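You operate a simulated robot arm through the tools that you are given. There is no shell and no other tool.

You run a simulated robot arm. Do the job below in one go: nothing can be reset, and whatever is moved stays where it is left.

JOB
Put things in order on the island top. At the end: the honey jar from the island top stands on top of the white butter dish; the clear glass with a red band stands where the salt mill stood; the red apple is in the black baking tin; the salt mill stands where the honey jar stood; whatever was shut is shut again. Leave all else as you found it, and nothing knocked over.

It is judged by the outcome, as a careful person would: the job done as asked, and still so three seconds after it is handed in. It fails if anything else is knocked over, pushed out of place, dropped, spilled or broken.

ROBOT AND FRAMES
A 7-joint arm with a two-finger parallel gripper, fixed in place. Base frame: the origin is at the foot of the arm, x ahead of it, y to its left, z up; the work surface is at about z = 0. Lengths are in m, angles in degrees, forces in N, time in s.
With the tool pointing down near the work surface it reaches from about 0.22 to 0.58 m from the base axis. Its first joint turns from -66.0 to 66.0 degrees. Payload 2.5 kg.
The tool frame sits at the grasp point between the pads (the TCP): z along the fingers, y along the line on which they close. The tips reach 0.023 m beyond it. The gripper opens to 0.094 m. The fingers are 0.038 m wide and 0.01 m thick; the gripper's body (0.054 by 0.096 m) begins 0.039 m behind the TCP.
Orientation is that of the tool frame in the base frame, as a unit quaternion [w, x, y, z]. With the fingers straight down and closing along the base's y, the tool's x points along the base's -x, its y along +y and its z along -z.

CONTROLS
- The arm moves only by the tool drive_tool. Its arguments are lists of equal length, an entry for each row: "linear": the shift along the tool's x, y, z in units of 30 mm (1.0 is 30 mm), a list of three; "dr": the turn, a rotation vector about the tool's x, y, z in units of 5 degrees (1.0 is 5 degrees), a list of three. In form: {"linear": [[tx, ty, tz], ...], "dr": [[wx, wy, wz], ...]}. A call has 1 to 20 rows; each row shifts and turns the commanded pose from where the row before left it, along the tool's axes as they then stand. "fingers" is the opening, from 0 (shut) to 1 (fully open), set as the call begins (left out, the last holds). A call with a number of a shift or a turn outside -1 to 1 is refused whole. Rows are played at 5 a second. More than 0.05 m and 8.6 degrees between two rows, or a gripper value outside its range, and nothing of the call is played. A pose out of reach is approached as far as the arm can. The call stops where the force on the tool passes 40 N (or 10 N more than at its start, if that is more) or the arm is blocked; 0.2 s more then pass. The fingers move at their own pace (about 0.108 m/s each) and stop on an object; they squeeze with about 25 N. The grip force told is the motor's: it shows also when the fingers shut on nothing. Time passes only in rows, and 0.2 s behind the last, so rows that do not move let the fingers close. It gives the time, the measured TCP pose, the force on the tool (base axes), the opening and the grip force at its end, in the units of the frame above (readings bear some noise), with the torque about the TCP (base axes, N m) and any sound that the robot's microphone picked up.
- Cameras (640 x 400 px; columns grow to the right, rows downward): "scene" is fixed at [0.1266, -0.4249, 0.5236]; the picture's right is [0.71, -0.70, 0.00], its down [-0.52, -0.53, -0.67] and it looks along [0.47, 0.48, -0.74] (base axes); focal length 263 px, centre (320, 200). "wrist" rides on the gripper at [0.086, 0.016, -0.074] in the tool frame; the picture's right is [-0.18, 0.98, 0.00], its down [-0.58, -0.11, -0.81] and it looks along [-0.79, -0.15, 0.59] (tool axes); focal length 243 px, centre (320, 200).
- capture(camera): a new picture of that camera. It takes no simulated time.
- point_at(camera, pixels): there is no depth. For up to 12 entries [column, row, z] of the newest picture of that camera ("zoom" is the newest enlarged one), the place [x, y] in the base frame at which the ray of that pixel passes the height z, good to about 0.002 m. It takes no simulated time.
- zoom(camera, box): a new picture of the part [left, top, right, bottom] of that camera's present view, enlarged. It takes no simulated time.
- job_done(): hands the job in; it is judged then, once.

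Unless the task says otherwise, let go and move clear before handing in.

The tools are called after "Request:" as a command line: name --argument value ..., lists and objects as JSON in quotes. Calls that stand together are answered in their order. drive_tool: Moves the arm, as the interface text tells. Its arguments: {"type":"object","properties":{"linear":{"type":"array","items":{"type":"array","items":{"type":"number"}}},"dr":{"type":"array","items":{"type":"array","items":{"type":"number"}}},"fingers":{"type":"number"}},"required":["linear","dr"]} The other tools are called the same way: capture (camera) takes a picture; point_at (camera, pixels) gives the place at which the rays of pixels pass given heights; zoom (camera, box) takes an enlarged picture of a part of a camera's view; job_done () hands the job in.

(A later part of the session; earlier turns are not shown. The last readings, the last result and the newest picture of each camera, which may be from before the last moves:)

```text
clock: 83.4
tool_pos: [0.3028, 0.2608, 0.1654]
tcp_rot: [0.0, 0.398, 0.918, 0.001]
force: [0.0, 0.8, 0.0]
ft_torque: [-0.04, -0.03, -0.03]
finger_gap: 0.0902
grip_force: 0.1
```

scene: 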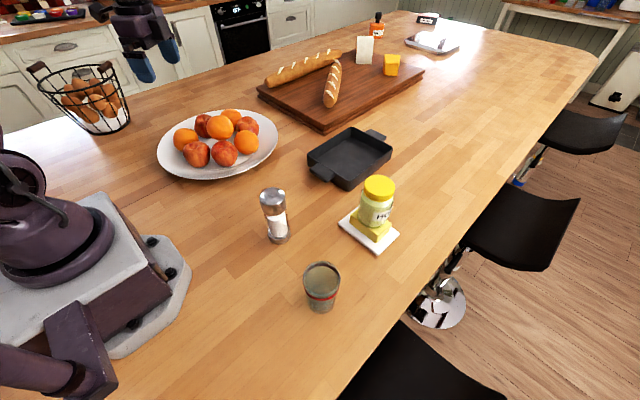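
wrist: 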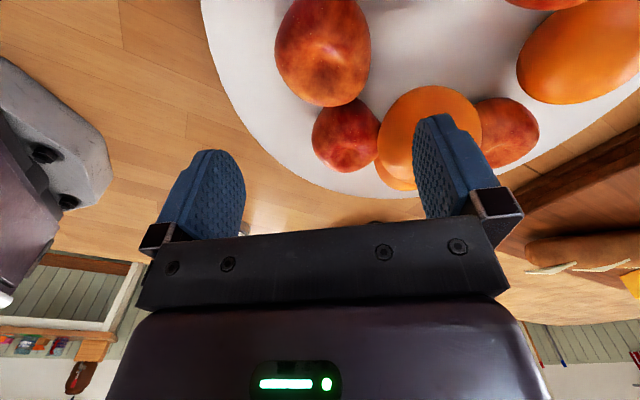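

That shift was slightly off; the tool reads (0.302,0.261). I'll correct to (0.297,0.2645) and descend to z = 0.10.

Request:
drive_tool --linear '[[0.204, -0.037, 0], [0, 0, 0], [0, 0, 0.7], [0, 0, 0.7], [0, 0, 0.7], [0, 0, 0]]' --dr '[[0, 0, 0], [0, 0, 0], [0, 0, 0], [0, 0, 0], [0, 0, 0], [0, 0, 0]]' --fingers 0.957

Request:
capture --camera "wrist"

Request:
zoom --camera "scene" --box '[150, 90, 280, 185]'

```text
clock: 84.8
tool_pos: [0.2961, 0.2639, 0.103]
tcp_rot: [0.001, 0.397, 0.918, -0.001]
force: [-0.3, -1.0, -0.7]
ft_torque: [-0.01, -0.04, 0.01]
finger_gap: 0.0899
grip_force: 0.0
```

```text
taken
```

wrist: 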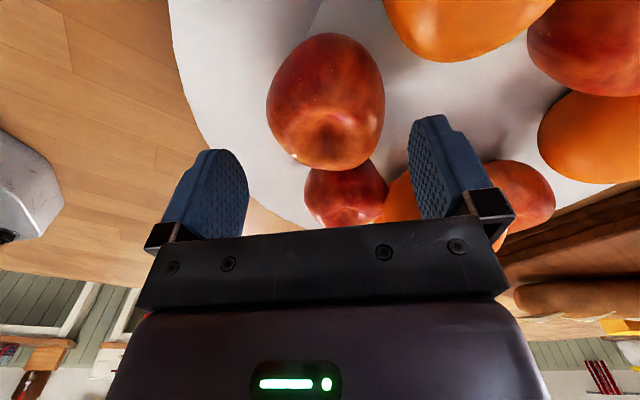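

```text
4.21 times, centred on (215, 138) of scene
```

zoom: 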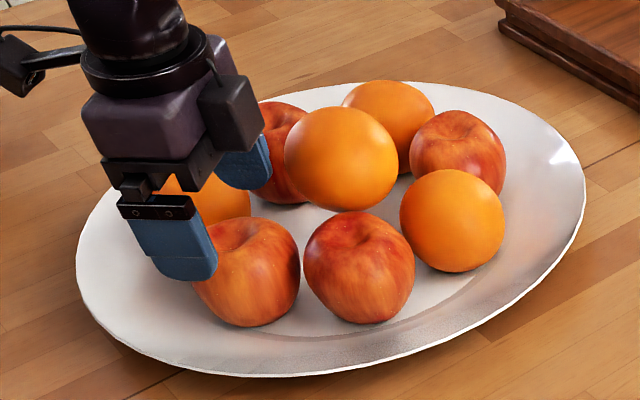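

Request:
point_at --camera "wrist" --pixels '[[325, 103, 0.042], [325, 103, 0.048], [267, 95, 0.042], [384, 95, 0.042], [330, 170, 0.042], [322, 33, 0.042]]'

```text
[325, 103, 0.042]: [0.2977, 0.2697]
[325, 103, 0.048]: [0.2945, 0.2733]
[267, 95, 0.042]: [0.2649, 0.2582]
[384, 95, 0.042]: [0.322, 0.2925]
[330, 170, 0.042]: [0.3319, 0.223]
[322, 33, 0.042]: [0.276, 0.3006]
```

Apple A reads about 4 mm toward the inner finger. I'll shift 2.5 mm that way and go down to z = 0.08, watching for any contact.

Request:
drive_tool --linear '[[0.057, 0.083, 0], [0, 0, 0.25], [0, 0, 0.25], [0, 0, 0.25], [0, 0, 0]]' --dr '[[0, 0, 0], [0, 0, 0], [0, 0, 0], [0, 0, 0], [0, 0, 0]]' --fingers 0.957

Request:
capture --camera "wrist"

Request:
zoom --camera "scene" --box '[160, 90, 260, 175]'

```text
clock: 86.0
tool_pos: [0.2976, 0.2667, 0.0797]
tcp_rot: [0.0, 0.397, 0.918, 0.0]
force: [-0.1, 0.0, -0.3]
ft_torque: [0.04, 0.0, -0.03]
finger_gap: 0.09
grip_force: 0.0
```

```text
taken
```

wrist: 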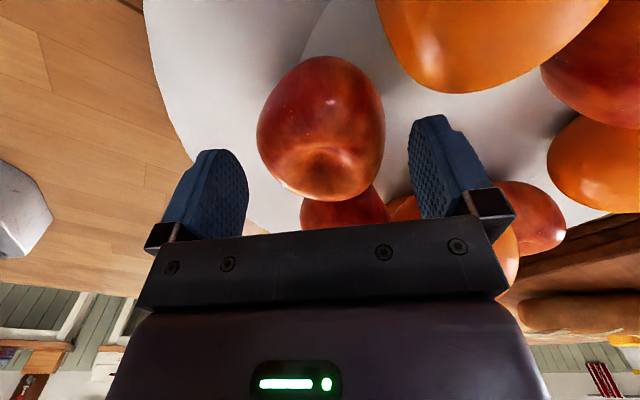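

```text
4.71 times, centred on (210, 132) of scene
```

zoom: 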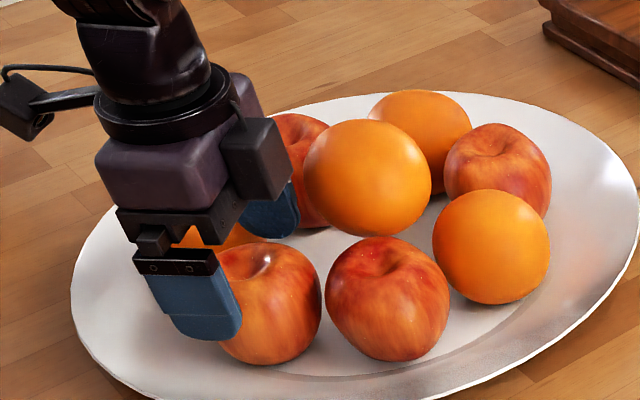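

The apple (257–385) is centred between the pads now, and my sums leave 5–10 mm to the top orange. I'll go down the last 25 mm in small steps.

Request:
drive_tool --linear '[[0, 0, 0.2], [0, 0, 0.2], [0, 0, 0.2], [0, 0, 0]]' --dr '[[0, 0, 0], [0, 0, 0], [0, 0, 0], [0, 0, 0]]' --fingers 0.957

Request:
zoom --camera "scene" --box '[160, 90, 260, 175]'

Request:
capture --camera "wrist"

```text
clock: 87.0
tool_pos: [0.298, 0.2677, 0.0616]
tcp_rot: [0.0, 0.396, 0.918, 0.0]
force: [0.3, 0.4, 0.2]
ft_torque: [-0.06, 0.0, 0.01]
finger_gap: 0.0897
grip_force: 0.0
```

```text
4.71 times, centred on (210, 132) of scene
```

zoom: 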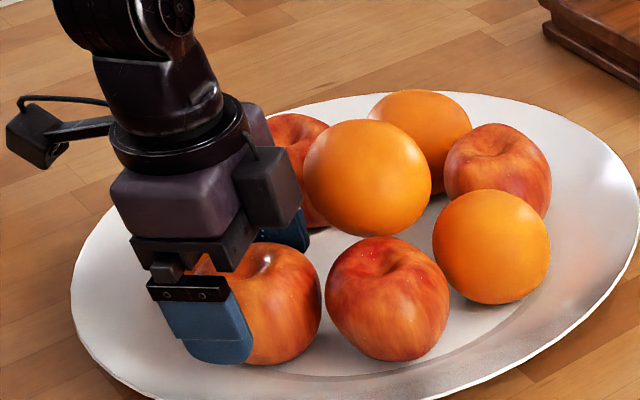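

```text
taken
```

wrist: 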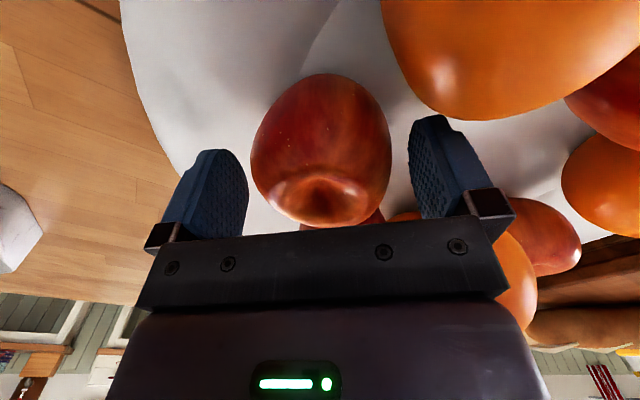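

No contact so far, and the apple (250–392) stays centred. I'll go down 6 mm more and close gently in two stages.

Request:
drive_tool --linear '[[0, 0, 0.12], [0, 0, 0.1], [0, 0, 0]]' --dr '[[0, 0, 0], [0, 0, 0], [0, 0, 0]]' --fingers 0.957

Request:
drive_tool --linear '[[0, 0, 0], [0, 0, 0]]' --dr '[[0, 0, 0], [0, 0, 0]]' --fingers 0.85

Request:
zoom --camera "wrist" --box '[150, 50, 550, 300]'

```text
clock: 87.8
tool_pos: [0.2977, 0.2672, 0.0548]
tcp_rot: [0.0, 0.398, 0.918, 0.001]
force: [0.0, -0.2, 1.0]
ft_torque: [-0.03, 0.01, 0.02]
finger_gap: 0.0898
grip_force: 0.1
```

```text
clock: 88.4
tool_pos: [0.2975, 0.2682, 0.0556]
tcp_rot: [0.0, 0.398, 0.917, -0.001]
force: [0.3, -0.4, -0.1]
ft_torque: [-0.01, -0.01, -0.02]
finger_gap: 0.0802
grip_force: 0.1
```

```text
1.60 times, centred on (350, 175) of wrist
```

zoom: 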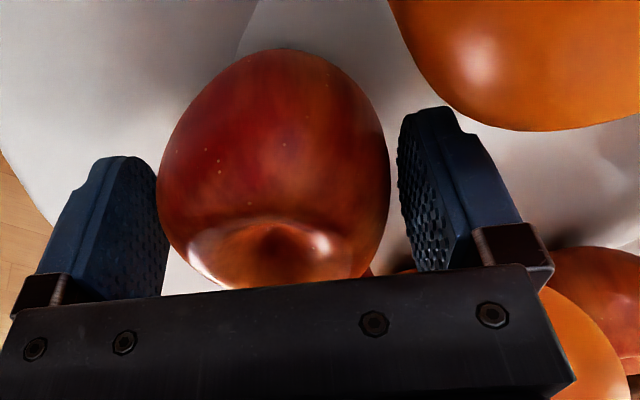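

At 80 mm both pads are still clear of the apple. I'll close on it now.

Request:
drive_tool --linear '[[0, 0, 0], [0, 0, 0], [0, 0, 0], [0, 0, 0]]' --dr '[[0, 0, 0], [0, 0, 0], [0, 0, 0], [0, 0, 0]]' --fingers 0.7

Request:
zoom --camera "scene" --box '[160, 90, 260, 175]'

Request:
capture --camera "wrist"

```text
clock: 89.4
tool_pos: [0.2991, 0.2674, 0.0565]
tcp_rot: [0.001, 0.397, 0.918, 0.002]
force: [10.5, 7.5, 9.0]
ft_torque: [0.48, -0.32, -0.28]
finger_gap: 0.0695
grip_force: 25.3
```

```text
4.71 times, centred on (210, 132) of scene
```

zoom: 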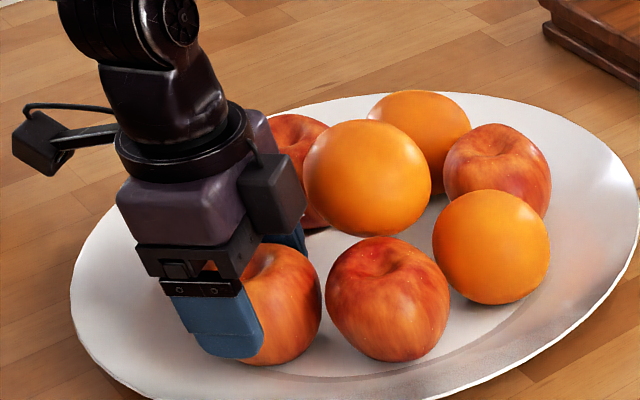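

```text
taken
```

wrist: 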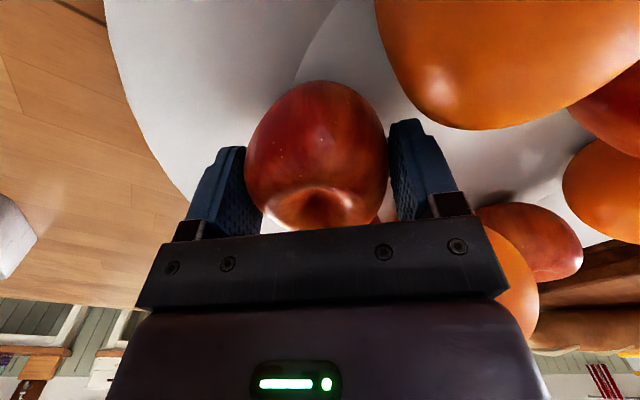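

The tool feels 13 N sideways and 9 N upward, far more than a loose apple could give, so this apple appears fixed. I'll open again at once.

Request:
drive_tool --linear '[[0, 0, 0], [0, 0, 0], [0, 0, 0]]' --dr '[[0, 0, 0], [0, 0, 0], [0, 0, 0]]' --fingers 0.957

Request:
capture --camera "wrist"

Request:
zoom --camera "scene" --box '[160, 90, 260, 175]'

```text
clock: 90.2
tool_pos: [0.2966, 0.2674, 0.0551]
tcp_rot: [0.0, 0.397, 0.918, -0.001]
force: [-0.6, -0.6, 0.8]
ft_torque: [-0.01, 0.0, 0.0]
finger_gap: 0.0898
grip_force: 0.0
```

```text
taken
```

wrist: 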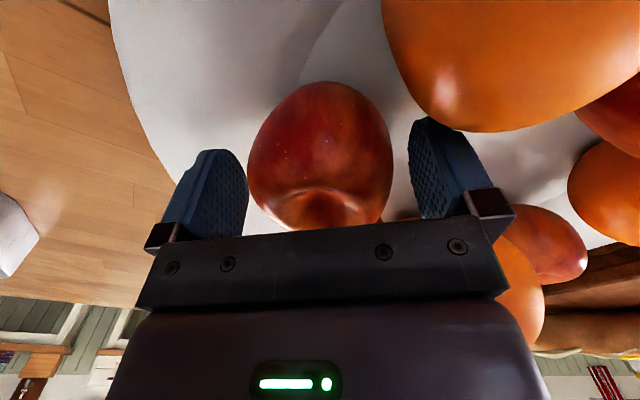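

```text
4.71 times, centred on (210, 132) of scene
```

zoom: 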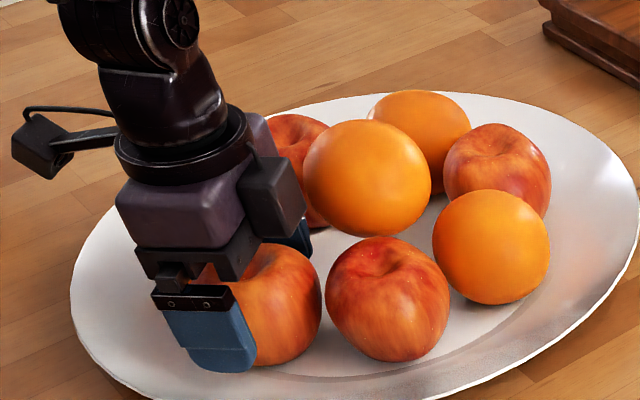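

Apple A kept its place exactly (248–393 before and after). The up-push on the tool could also mean a loose apple jammed because I was a few mm off centre. I'll shift 3.5 mm toward the inner side, close again and compare.

Request:
drive_tool --linear '[[0, 0.115, 0], [0, 0, 0]]' --dr '[[0, 0, 0], [0, 0, 0]]' --fingers 0.957

Request:
drive_tool --linear '[[0, 0, 0], [0, 0, 0]]' --dr '[[0, 0, 0], [0, 0, 0]]' --fingers 0.79

Request:
capture --camera "wrist"

```text
clock: 90.8
tool_pos: [0.2994, 0.2697, 0.0555]
tcp_rot: [0.0, 0.397, 0.918, -0.001]
force: [0.1, 0.2, 0.6]
ft_torque: [-0.01, 0.0, 0.0]
finger_gap: 0.09
grip_force: 0.0
```

```text
clock: 91.4
tool_pos: [0.2994, 0.2694, 0.0556]
tcp_rot: [0.0, 0.397, 0.918, 0.0]
force: [0.2, -0.8, -0.1]
ft_torque: [0.0, -0.02, -0.01]
finger_gap: 0.0744
grip_force: 0.0
```

```text
taken
```

wrist: 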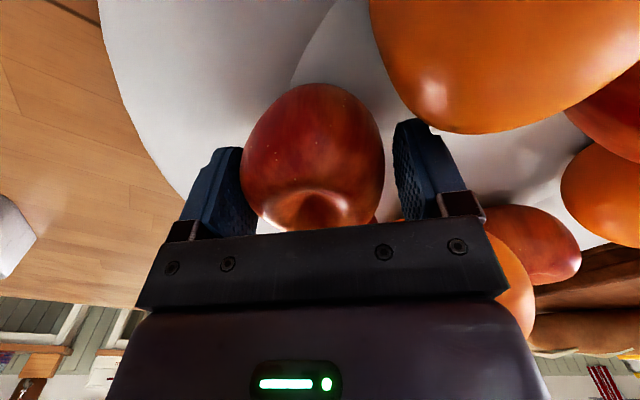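

At 74 mm the apple (240–385) is nearly centred between the pads (240 and 394), so I'm about 1 mm too far. I'll correct that and close.

Request:
drive_tool --linear '[[0, -0.045, 0], [0, 0, 0]]' --dr '[[0, 0, 0], [0, 0, 0]]' --fingers 0.79

Request:
drive_tool --linear '[[0, 0, 0], [0, 0, 0], [0, 0, 0], [0, 0, 0]]' --dr '[[0, 0, 0], [0, 0, 0], [0, 0, 0], [0, 0, 0]]' --fingers 0.6

Request:
capture --camera "wrist"

```text
clock: 92.0
tool_pos: [0.3003, 0.2693, 0.0549]
tcp_rot: [0.0, 0.397, 0.918, 0.0]
force: [1.0, -0.3, 0.3]
ft_torque: [0.01, 0.01, 0.0]
finger_gap: 0.0741
grip_force: 0.0
```

```text
clock: 93.0
tool_pos: [0.2986, 0.2691, 0.0544]
tcp_rot: [0.0, 0.398, 0.917, 0.0]
force: [-5.4, -4.0, 9.7]
ft_torque: [-0.11, 0.11, -0.65]
finger_gap: 0.0699
grip_force: 25.3
```

```text
taken
```

wrist: 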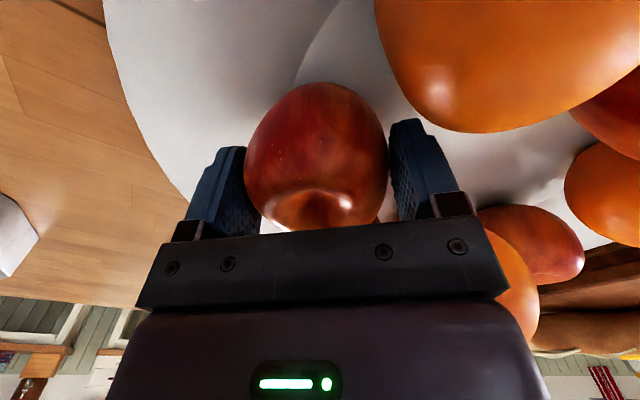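

The force is now −6.7 N sideways and +9.7 N up, and the apple still hasn't shifted. I'll do a tiny 3 mm lift test with a firm grip and read the force.

Request:
drive_tool --linear '[[0, 0, -0.05], [0, 0, -0.05], [0, 0, 0]]' --dr '[[0, 0, 0], [0, 0, 0], [0, 0, 0]]' --fingers 0

Request:
capture --camera "wrist"

Request:
zoom --camera "scene" --box '[160, 90, 260, 175]'

```text
clock: 93.8
tool_pos: [0.2988, 0.2687, 0.0589]
tcp_rot: [-0.001, 0.398, 0.918, 0.0]
force: [-4.1, -3.0, 0.9]
ft_torque: [-0.14, 0.11, -0.52]
finger_gap: 0.0678
grip_force: 25.0
```

```text
taken
```

wrist: 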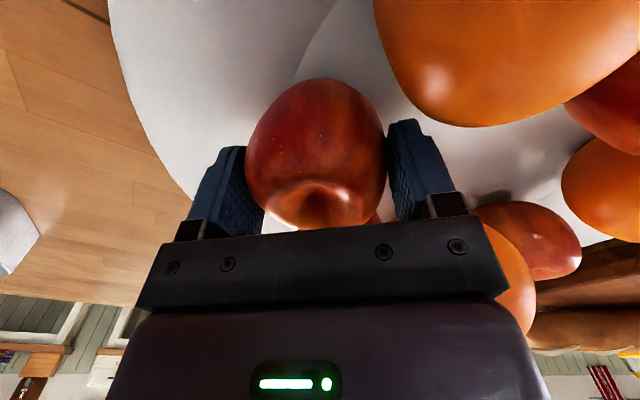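

```text
4.71 times, centred on (210, 132) of scene
```

zoom: 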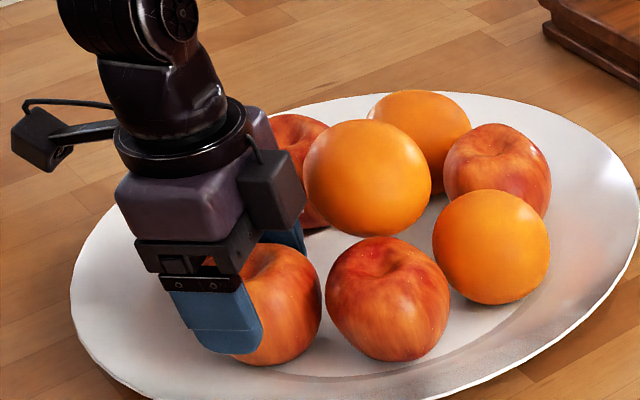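

The pads slid up the apple (gap 69.9→67.8 mm) and it stayed put like the plate, so this one is fixed scenery. I'll open, rise clear, and compare the other red fruits.

Request:
drive_tool --linear '[[0, 0, 0], [0, 0, 0], [0, 0, 0]]' --dr '[[0, 0, 0], [0, 0, 0], [0, 0, 0]]' --fingers 0.957

Request:
drive_tool --linear '[[0, 0, -0.3], [0, 0, -0.6], [0, 0, -0.9], [0, 0, -1], [0, 0, -1], [0, 0, -1], [0, 0, -1], [0, 0, -1], [0, 0, 0]]' --dr '[[0, 0, 0], [0, 0, 0], [0, 0, 0], [0, 0, 0], [0, 0, 0], [0, 0, 0], [0, 0, 0], [0, 0, 0], [0, 0, 0]]'

Request:
capture --camera "scene"

Request:
zoom --camera "scene" --box '[170, 100, 270, 175]'

Request:
capture --camera "wrist"

```text
clock: 94.6
tool_pos: [0.2986, 0.269, 0.0594]
tcp_rot: [0.0, 0.397, 0.918, 0.0]
force: [-0.2, 0.3, -0.6]
ft_torque: [-0.03, -0.01, 0.0]
finger_gap: 0.0897
grip_force: 0.1
```

```text
clock: 96.6
tool_pos: [0.2999, 0.2676, 0.2626]
tcp_rot: [0.0, 0.397, 0.918, 0.0]
force: [-0.1, 0.1, 0.3]
ft_torque: [0.0, 0.03, 0.03]
finger_gap: 0.0901
grip_force: 0.0
```

```text
taken
```

scene: 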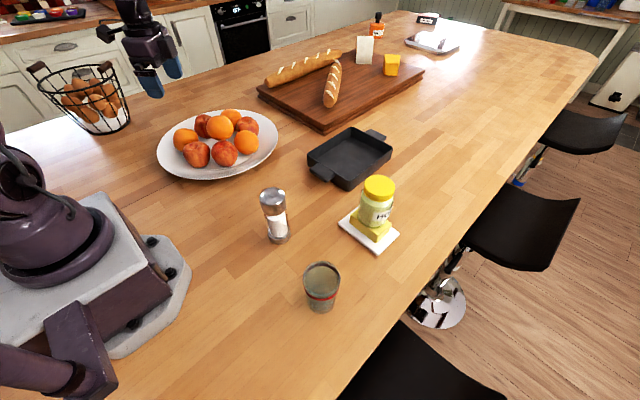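

```text
5.33 times, centred on (220, 138) of scene
```

zoom: 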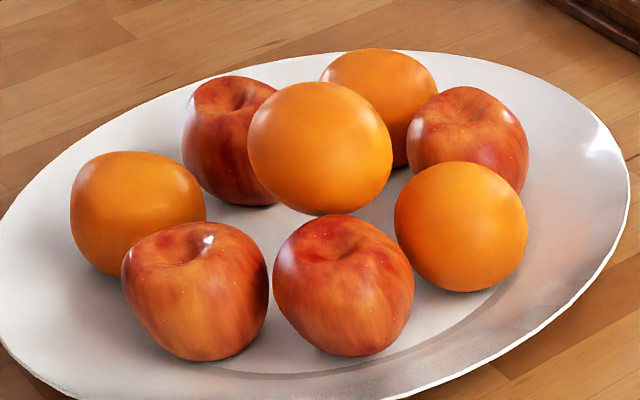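

```text
taken
```

wrist: 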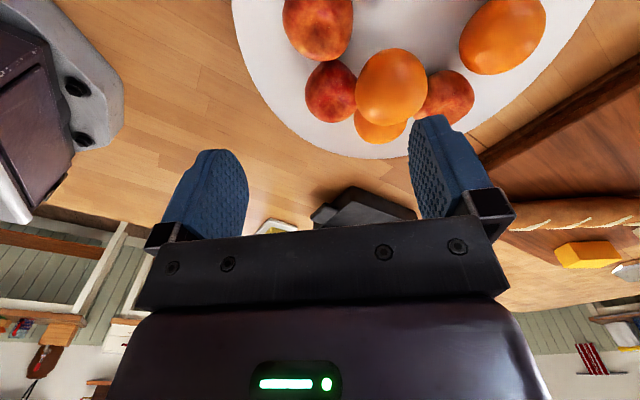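

Nothing on the plate has shifted. My pads probably met the apple above its equator and simply slid off it, so the test isn't conclusive. I'll repeat with the pads lower, at z about 0.045, going back down in stages.

Request:
drive_tool --linear '[[0, 0, 0.9], [0, 0, 0.9], [0, 0, 0.9], [0, 0, 0.9], [0, 0, 0.9], [0, 0, 0.9], [0, 0, 0.5], [0, 0, 0]]' --dr '[[0, 0, 0], [0, 0, 0], [0, 0, 0], [0, 0, 0], [0, 0, 0], [0, 0, 0], [0, 0, 0], [0, 0, 0]]' --fingers 0.957

Request:
capture --camera "wrist"

```text
clock: 98.4
tool_pos: [0.2999, 0.2709, 0.0857]
tcp_rot: [0.0, 0.398, 0.917, 0.0]
force: [-0.5, -0.5, -0.9]
ft_torque: [0.01, -0.02, -0.03]
finger_gap: 0.0901
grip_force: 0.0
```

```text
taken
```

wrist: 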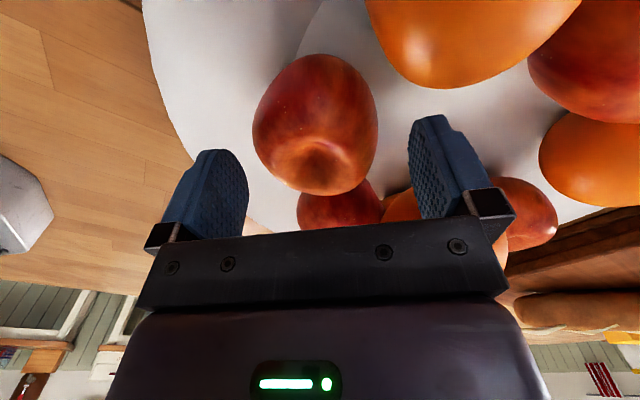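

I'm about 2 mm too far toward the inner finger. I'll correct and descend in small steps to z = 0.046, watching for the plate rim under the outer fingertip.

Request:
drive_tool --linear '[[0, -0.07, 0], [0, 0, 0.3], [0, 0, 0.3], [0, 0, 0.25], [0, 0, 0]]' --dr '[[0, 0, 0], [0, 0, 0], [0, 0, 0], [0, 0, 0], [0, 0, 0]]' --fingers 0.957

Request:
drive_tool --linear '[[0, 0, 0.15], [0, 0, 0.15], [0, 0, 0.1], [0, 0, 0.05], [0, 0, 0]]' --dr '[[0, 0, 0], [0, 0, 0], [0, 0, 0], [0, 0, 0], [0, 0, 0]]' --fingers 0.957

Request:
zoom --camera "scene" --box '[160, 90, 260, 175]'

Request:
capture --camera "wrist"

```text
clock: 99.6
tool_pos: [0.2967, 0.2679, 0.0602]
tcp_rot: [0.0, 0.397, 0.918, 0.0]
force: [0.2, -0.4, -0.6]
ft_torque: [-0.04, -0.01, -0.01]
finger_gap: 0.0898
grip_force: 0.1
```

```text
clock: 100.6
tool_pos: [0.2989, 0.2674, 0.0499]
tcp_rot: [-0.001, 0.396, 0.918, 0.0]
force: [-0.9, -2.1, 8.4]
ft_torque: [-0.23, 0.48, 0.04]
finger_gap: 0.0911
grip_force: 1.5
stopped in row 4: the force on the tool passed its limit at 46 N (the readings are from after the stop); the commanded pose is now the measured one
```

```text
4.71 times, centred on (210, 132) of scene
```

zoom: 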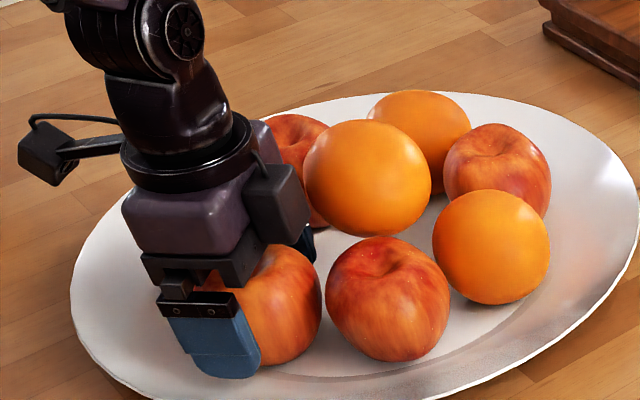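

```text
taken
```

wrist: 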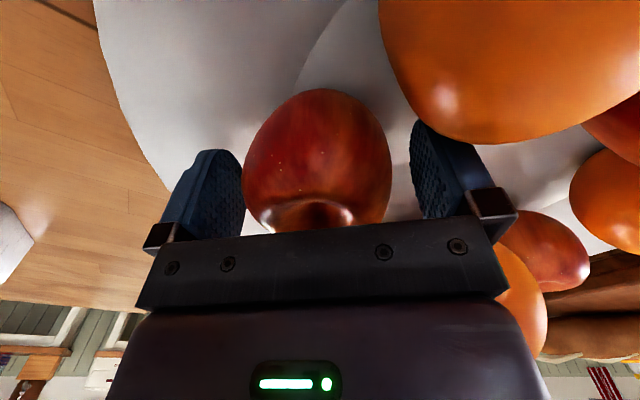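

The outer fingertip touched the plate rim at z = 0.050 and the arm stopped, with the plate unmoved. I'll raise 1.5 mm and grip from there.

Request:
drive_tool --linear '[[0, 0, -0.05], [0, 0, 0]]' --dr '[[0, 0, 0], [0, 0, 0]]' --fingers 0.957

Request:
drive_tool --linear '[[0, 0, 0], [0, 0, 0], [0, 0, 0], [0, 0, 0], [0, 0, 0]]' --dr '[[0, 0, 0], [0, 0, 0], [0, 0, 0], [0, 0, 0], [0, 0, 0]]' --fingers 0.6

Request:
capture --camera "wrist"

```text
clock: 101.2
tool_pos: [0.2993, 0.2677, 0.0507]
tcp_rot: [0.0, 0.397, 0.918, 0.001]
force: [-1.2, 0.7, 0.1]
ft_torque: [0.03, 0.01, -0.04]
finger_gap: 0.09
grip_force: 0.0
```

```text
clock: 102.4
tool_pos: [0.2984, 0.2676, 0.0511]
tcp_rot: [0.0, 0.398, 0.918, 0.001]
force: [0.5, 1.9, 0.2]
ft_torque: [0.01, -0.05, -0.5]
finger_gap: 0.0704
grip_force: 25.2
```

```text
taken
```

wrist: 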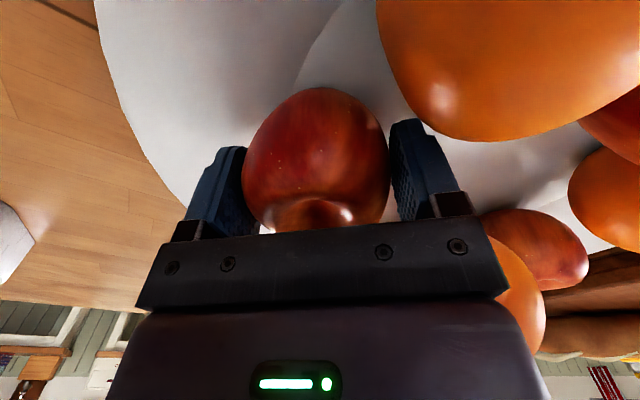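

Now the grip is balanced (forces under 2 N, gap 70.4 mm). I'll lift 3 mm and read the force.

Request:
drive_tool --linear '[[0, 0, -0.04], [0, 0, -0.06], [0, 0, 0]]' --dr '[[0, 0, 0], [0, 0, 0], [0, 0, 0]]' --fingers 0

Request:
capture --camera "wrist"

Request:
zoom --camera "scene" --box '[160, 90, 260, 175]'

```text
clock: 103.2
tool_pos: [0.2985, 0.2674, 0.0533]
tcp_rot: [-0.001, 0.398, 0.917, 0.0]
force: [1.7, -3.8, -0.4]
ft_torque: [0.14, 0.09, -0.85]
finger_gap: 0.0703
grip_force: 25.4
```

```text
taken
```

wrist: 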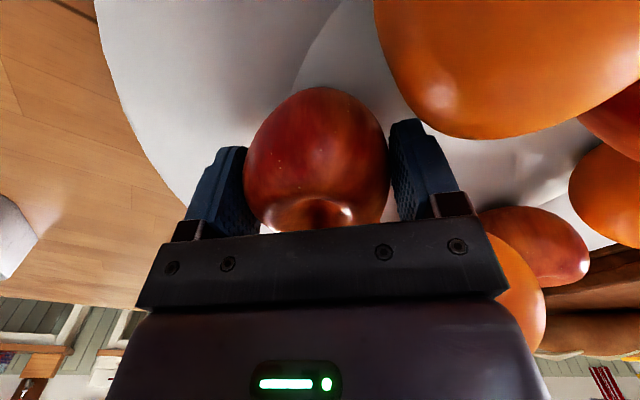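

```text
4.71 times, centred on (210, 132) of scene
```

zoom: 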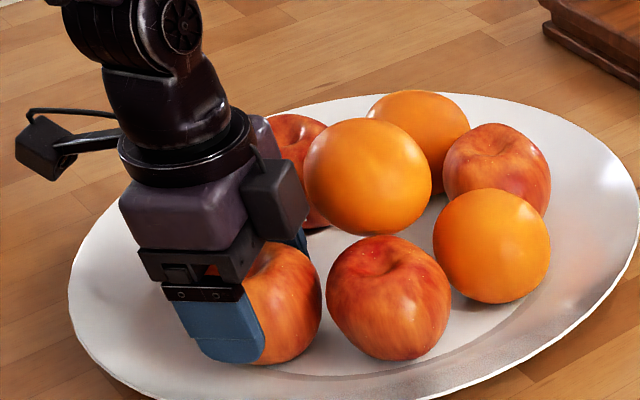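

The gap held at 70.3 mm and the apple moved with the gripper in the wrist view, with almost no extra weight. I'll lift another 4 mm and compare with the plate.

Request:
drive_tool --linear '[[0, 0, -0.07], [0, 0, -0.07], [0, 0, 0]]' --dr '[[0, 0, 0], [0, 0, 0], [0, 0, 0]]'

Request:
capture --camera "wrist"

Request:
zoom --camera "scene" --box '[160, 90, 260, 175]'

```text
clock: 104.0
tool_pos: [0.2984, 0.2683, 0.0578]
tcp_rot: [0.0, 0.397, 0.918, 0.001]
force: [1.4, -2.1, -14.7]
ft_torque: [0.23, 0.25, -0.32]
finger_gap: 0.0702
grip_force: 25.1
```

```text
taken
```

wrist: 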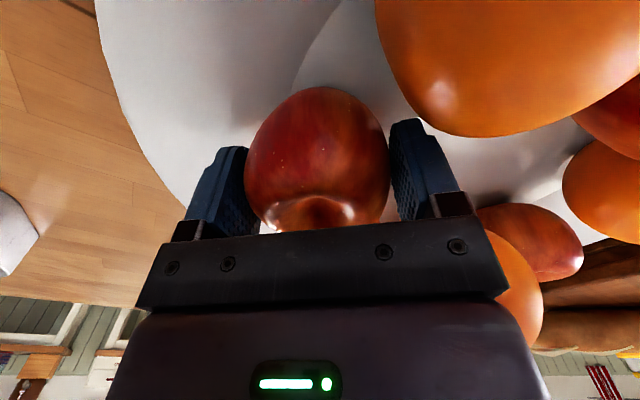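

```text
4.71 times, centred on (210, 132) of scene
```

zoom: 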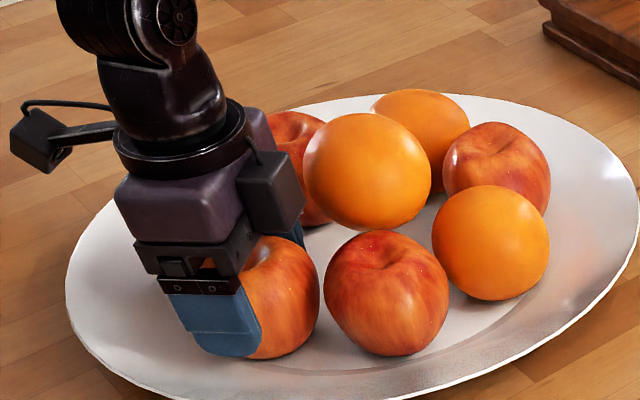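

The force is now −14.7 N and every fruit in the scene zoom has shifted together, so the platter is one solid piece. I'll set it straight back down the same 7 mm and let go.

Request:
drive_tool --linear '[[0, 0, 0.06], [0, 0, 0.06], [0, 0, 0.05], [0, 0, 0.04], [0, 0, 0.03], [0, 0, 0], [0, 0, 0]]' --dr '[[0, 0, 0], [0, 0, 0], [0, 0, 0], [0, 0, 0], [0, 0, 0], [0, 0, 0], [0, 0, 0]]'

Request:
zoom --camera "scene" --box '[160, 90, 260, 175]'

```text
clock: 105.6
tool_pos: [0.2986, 0.2682, 0.0508]
tcp_rot: [-0.001, 0.397, 0.918, 0.001]
force: [-10.6, -9.0, 17.8]
ft_torque: [-0.37, 0.27, -0.67]
finger_gap: 0.0702
grip_force: 25.2
```

```text
4.71 times, centred on (210, 132) of scene
```

zoom: 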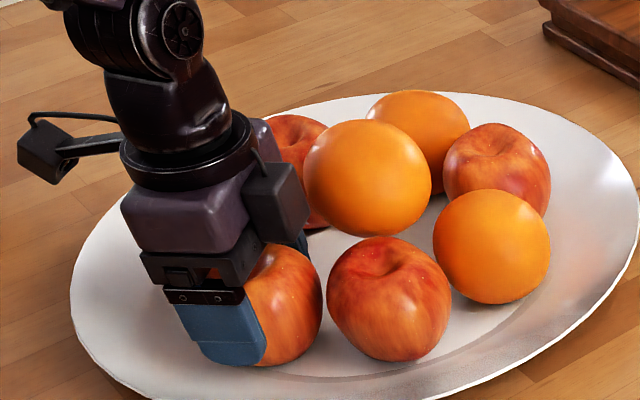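

The platter is back where it was, but the tool presses on it a little (17.8 N). I'll raise about 1 mm to ease that and then open.

Request:
drive_tool --linear '[[0, -0.03, -0.03], [0, 0, 0]]' --dr '[[0, 0, 0], [0, 0, 0]]'

```text
clock: 106.2
tool_pos: [0.298, 0.2678, 0.0505]
tcp_rot: [-0.001, 0.396, 0.918, 0.001]
force: [4.0, 0.3, -12.7]
ft_torque: [0.19, 0.16, -0.23]
finger_gap: 0.0701
grip_force: 24.8
```

Request:
drive_tool --linear '[[0, 0.01, 0.012], [0, 0, 0]]' --dr '[[0, 0, 0], [0, 0, 0]]'

```text
clock: 106.8
tool_pos: [0.298, 0.2667, 0.052]
tcp_rot: [0.0, 0.397, 0.918, 0.0]
force: [2.8, -2.5, -11.0]
ft_torque: [-0.3, -0.23, -0.26]
finger_gap: 0.0699
grip_force: 25.1
```

Request:
drive_tool --linear '[[0, 0, 0.01], [0, 0, 0]]' --dr '[[0, 0, 0], [0, 0, 0]]'

Request:
zoom --camera "scene" --box '[160, 90, 260, 175]'

```text
clock: 107.4
tool_pos: [0.2988, 0.2672, 0.0517]
tcp_rot: [0.0, 0.397, 0.918, 0.0]
force: [2.6, -5.9, -2.3]
ft_torque: [-0.25, 0.01, -0.32]
finger_gap: 0.0697
grip_force: 25.2
```

```text
4.71 times, centred on (210, 132) of scene
```

zoom: 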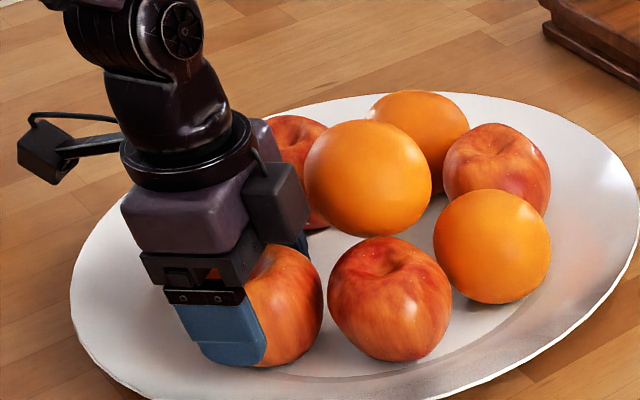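

The load is small now (−2 N) and the platter is within a pixel of where it began. I'll open and rise straight up.

Request:
drive_tool --linear '[[0, 0, 0], [0, 0, 0], [0, 0, 0]]' --dr '[[0, 0, 0], [0, 0, 0], [0, 0, 0]]' --fingers 0.957

Request:
drive_tool --linear '[[0, 0, -0.2], [0, 0, -0.5], [0, 0, -0.8], [0, 0, -1], [0, 0, -1], [0, 0, -1], [0, 0, -1], [0, 0, -1], [0, 0, -1], [0, 0, -1], [0, 0, 0]]' --dr '[[0, 0, 0], [0, 0, 0], [0, 0, 0], [0, 0, 0], [0, 0, 0], [0, 0, 0], [0, 0, 0], [0, 0, 0], [0, 0, 0], [0, 0, 0], [0, 0, 0]]'

Request:
capture --camera "scene"

Request:
zoom --camera "scene" --box '[170, 100, 270, 175]'

Request:
capture --camera "wrist"

```text
clock: 108.2
tool_pos: [0.2985, 0.268, 0.0496]
tcp_rot: [0.0, 0.397, 0.918, 0.001]
force: [-0.1, -0.1, -0.5]
ft_torque: [0.03, -0.03, -0.02]
finger_gap: 0.0899
grip_force: 0.0
```

```text
clock: 110.6
tool_pos: [0.2996, 0.2668, 0.3075]
tcp_rot: [-0.001, 0.398, 0.917, 0.001]
force: [0.1, 0.2, -0.4]
ft_torque: [-0.01, 0.0, -0.02]
finger_gap: 0.0899
grip_force: 0.1
```

```text
taken
```

scene: 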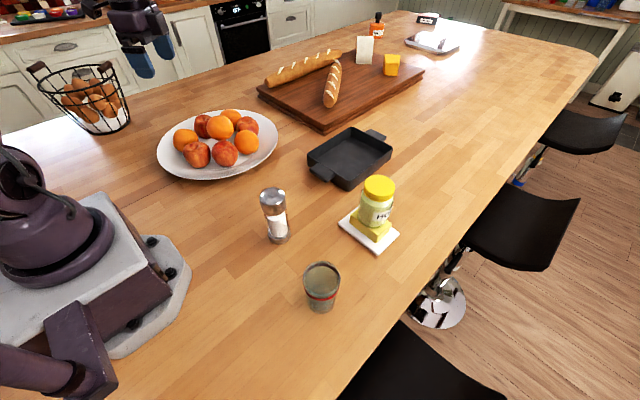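

```text
5.33 times, centred on (220, 138) of scene
```

zoom: 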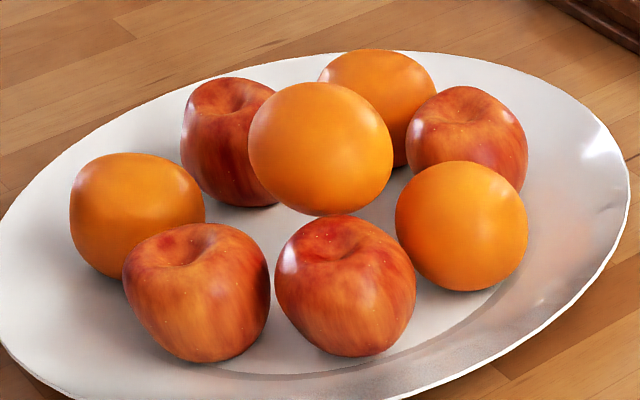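

```text
taken
```

wrist: 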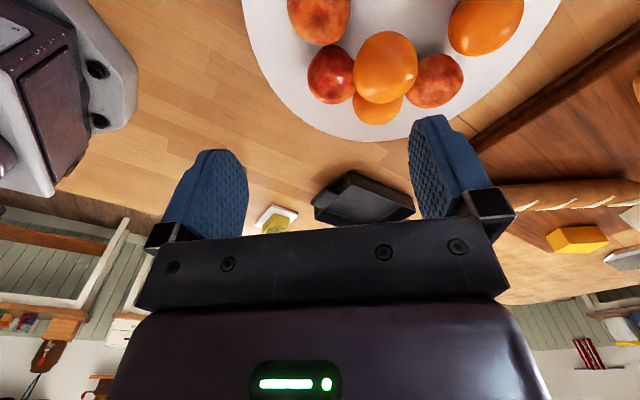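

The platter is back in place, and the scene zoom matches the earlier one to within about 1 mm. To tell whether any single fruit is loose, I need a full view from above, so I'll move the tilted camera over the platter.

Request:
drive_tool --linear '[[-0.78, 0.5, -0.1], [-0.78, 0.5, -0.1], [-0.78, 0.5, -0.1], [-0.78, 0.5, -0.1], [-0.78, 0.5, -0.1], [-0.77, 0.5, 0], [0, 0, 0], [0, 0, 0], [0, 0, 0], [0, 0, 0], [0, 0, 0], [0, 0, 0], [0, 0, 0], [0, 0, 0], [0, 0, 0]]' --dr '[[0, 0, 0], [0, 0, 0], [0, 0, 0], [0, 0, 0], [0, 0, 0], [0, 0, 0], [0, 1, 0], [0, 1, 0], [0, 1, 0], [0, 1, 0], [0, 1, 0], [0, 1, 0], [0, 1, 0], [0, 1, 0], [0, 0, 0]]'

Request:
capture --camera "wrist"

Request:
capture --camera "scene"

```text
clock: 113.8
tool_pos: [0.4601, 0.2269, 0.3207]
tcp_rot: [-0.315, 0.372, 0.862, 0.138]
force: [-0.1, -0.2, -0.8]
ft_torque: [0.0, 0.01, 0.0]
finger_gap: 0.0899
grip_force: 0.0
```

```text
taken
```

wrist: 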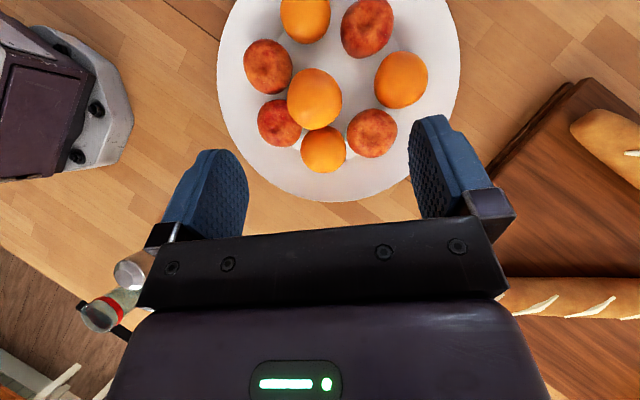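

```text
taken
```

scene: 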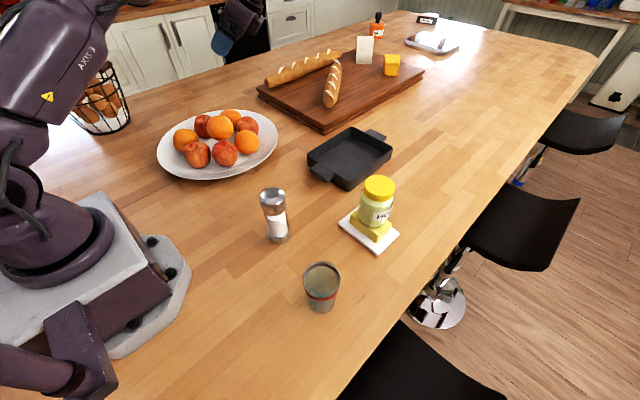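

The whole platter is now in view from above at (335,95). I'll enlarge it.

Request:
zoom --camera "wrist" --box '[210, 0, 470, 205]'

Request:
zoom --camera "wrist" --box '[235, 0, 365, 100]'

Request:
zoom --camera "wrist" --box '[320, 0, 440, 100]'

Request:
zoom --camera "wrist" --box '[250, 80, 410, 180]'

```text
1.95 times, centred on (340, 102) of wrist
```

zoom: 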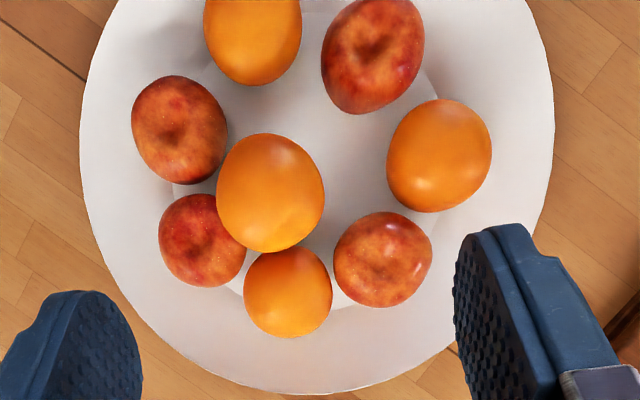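

```text
4.00 times, centred on (300, 50) of wrist
```

zoom: 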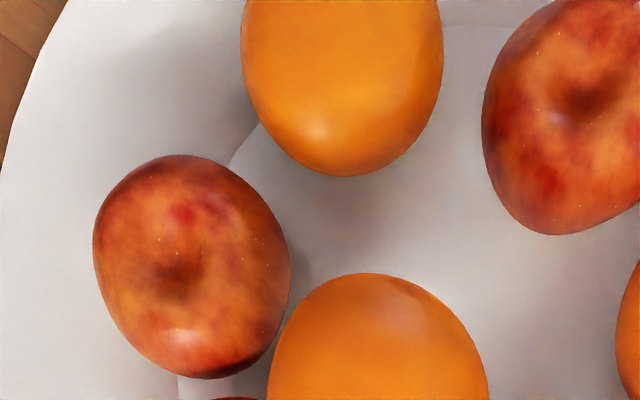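

```text
4.00 times, centred on (380, 50) of wrist
```

zoom: 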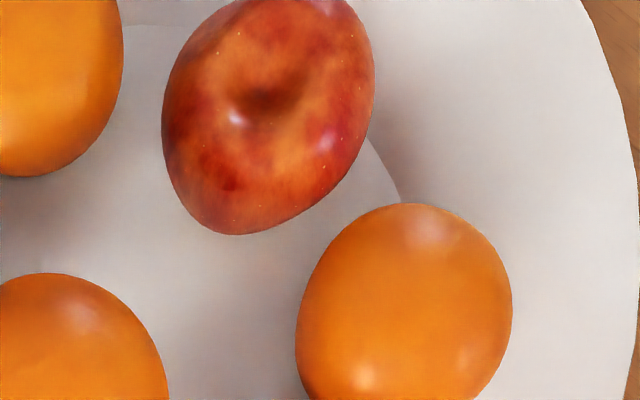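

```text
4.00 times, centred on (330, 130) of wrist
```

zoom: 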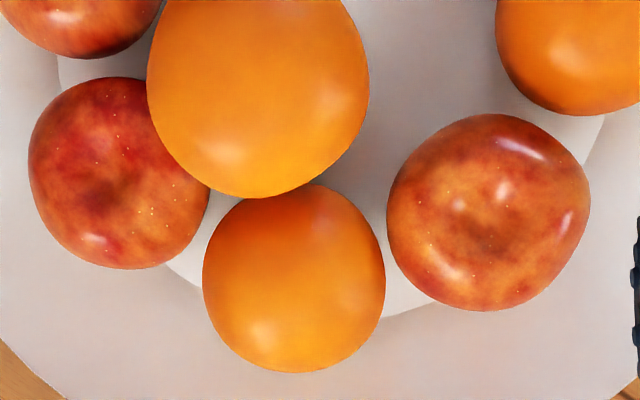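

Request:
point_at --camera "wrist" --pixels '[[267.7, 65.6, 0.042], [279.5, 122.5, 0.042], [323.6, 149.2, 0.042], [372.3, 132.3, 0.042], [401.5, 78.9, 0.042], [367.2, 27.1, 0.042], [305.6, 18.4, 0.042], [314.4, 97.9, 0.09], [217.0, 82.0, 0.025], [459.5, 85.0, 0.025], [322.0, 201.5, 0.025]]'

```text
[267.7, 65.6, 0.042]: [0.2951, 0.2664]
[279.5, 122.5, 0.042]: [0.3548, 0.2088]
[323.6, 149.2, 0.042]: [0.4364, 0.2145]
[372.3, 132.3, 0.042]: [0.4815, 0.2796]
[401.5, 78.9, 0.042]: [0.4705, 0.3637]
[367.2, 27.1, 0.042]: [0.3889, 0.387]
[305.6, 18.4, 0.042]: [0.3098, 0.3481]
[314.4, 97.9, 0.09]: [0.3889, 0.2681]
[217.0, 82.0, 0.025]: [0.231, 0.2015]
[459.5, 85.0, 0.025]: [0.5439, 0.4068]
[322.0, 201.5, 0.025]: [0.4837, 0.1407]
```

All seven ring fruits are evenly spaced and part of the one-piece platter, so the real red apple must be elsewhere. I'll untilt and look toward −y, a direction I haven't viewed yet.

Request:
drive_tool --linear '[[0, 0, 0], [0, 0, 0], [0, 0, 0], [0, 0, 0], [0, 0, 0], [0, 0, 0], [0, 0, 0], [0, 0, 0], [0, 0, -0.5], [0, 0, -0.5], [0, 0, 0], [0, 0, 0], [0, 0, 0], [0, 0, 0], [0, 0, 0], [0, 0, 0], [0, 0, 0], [0, 0, 0], [0, 0, 0]]' --dr '[[0, -1, 0], [0, -1, 0], [0, -1, 0], [0, -1, 0], [0, -1, 0], [0, -1, 0], [0, -1, 0], [0, -1, 0], [0, 0, 0], [0, 0, 0], [0, 0, 1], [0, 0, 1], [0, 0, 1], [0, 0, 1], [0, 0, 1], [0, 0, 1], [0, 0, 1], [0, 0, 1], [0, 0, 0.6]]'

Request:
capture --camera "wrist"

```text
clock: 117.8
tool_pos: [0.4587, 0.2269, 0.3507]
tcp_rot: [-0.001, 0.706, 0.708, 0.0]
force: [-0.1, -0.2, 0.0]
ft_torque: [0.01, 0.01, 0.0]
finger_gap: 0.09
grip_force: 0.0
```

```text
taken
```

wrist: 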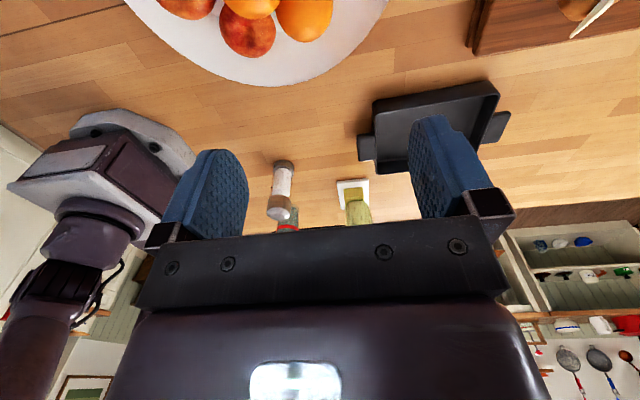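

The view toward −y shows no other apple. "Whatever was shut" may hint at a closed container, so I'll enlarge the robot's base (110,180) and other box-like things in both views.

Request:
zoom --camera "wrist" --box '[0, 90, 210, 260]'

Request:
zoom --camera "scene" --box '[60, 180, 220, 380]'

Request:
zoom --camera "scene" --box '[360, 0, 480, 80]'

Request:
zoom --camera "scene" --box '[240, 40, 440, 140]'

```text
2.35 times, centred on (105, 175) of wrist
```

zoom: 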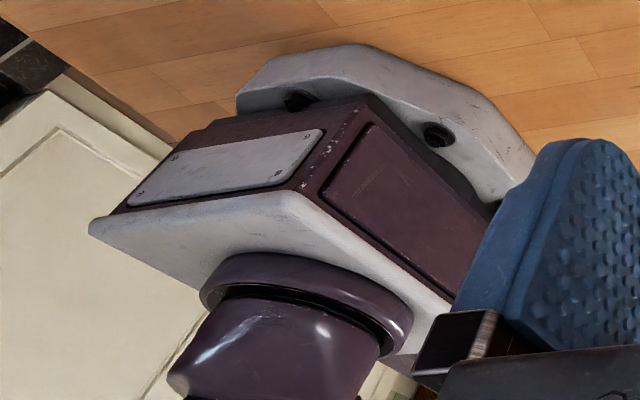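

```text
2.00 times, centred on (140, 280) of scene
```

zoom: 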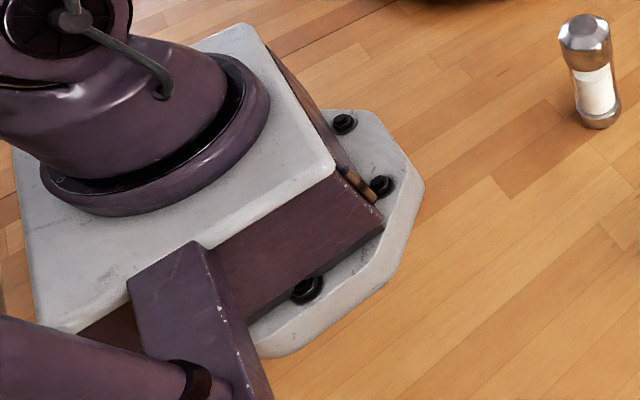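

```text
5.00 times, centred on (420, 40) of scene
```

zoom: 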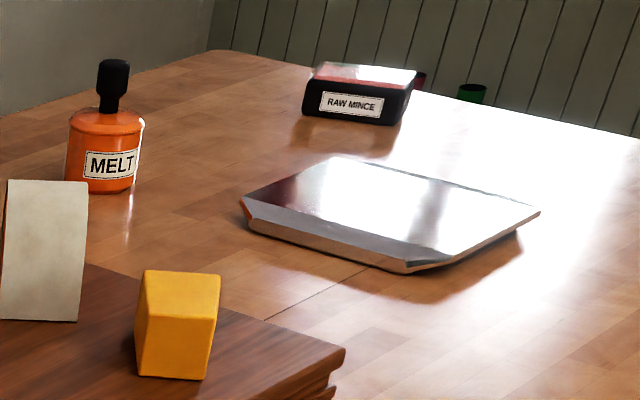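

```text
3.20 times, centred on (340, 90) of scene
```

zoom: 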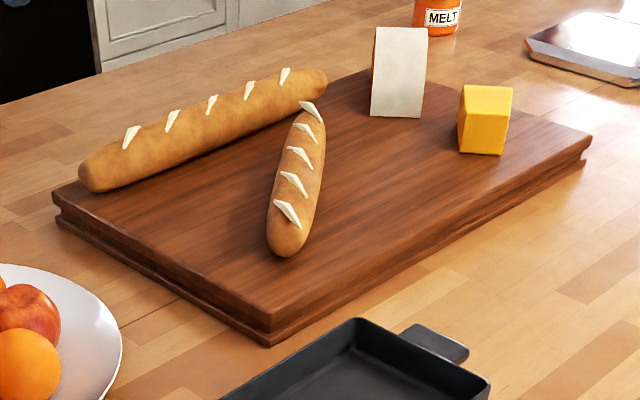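

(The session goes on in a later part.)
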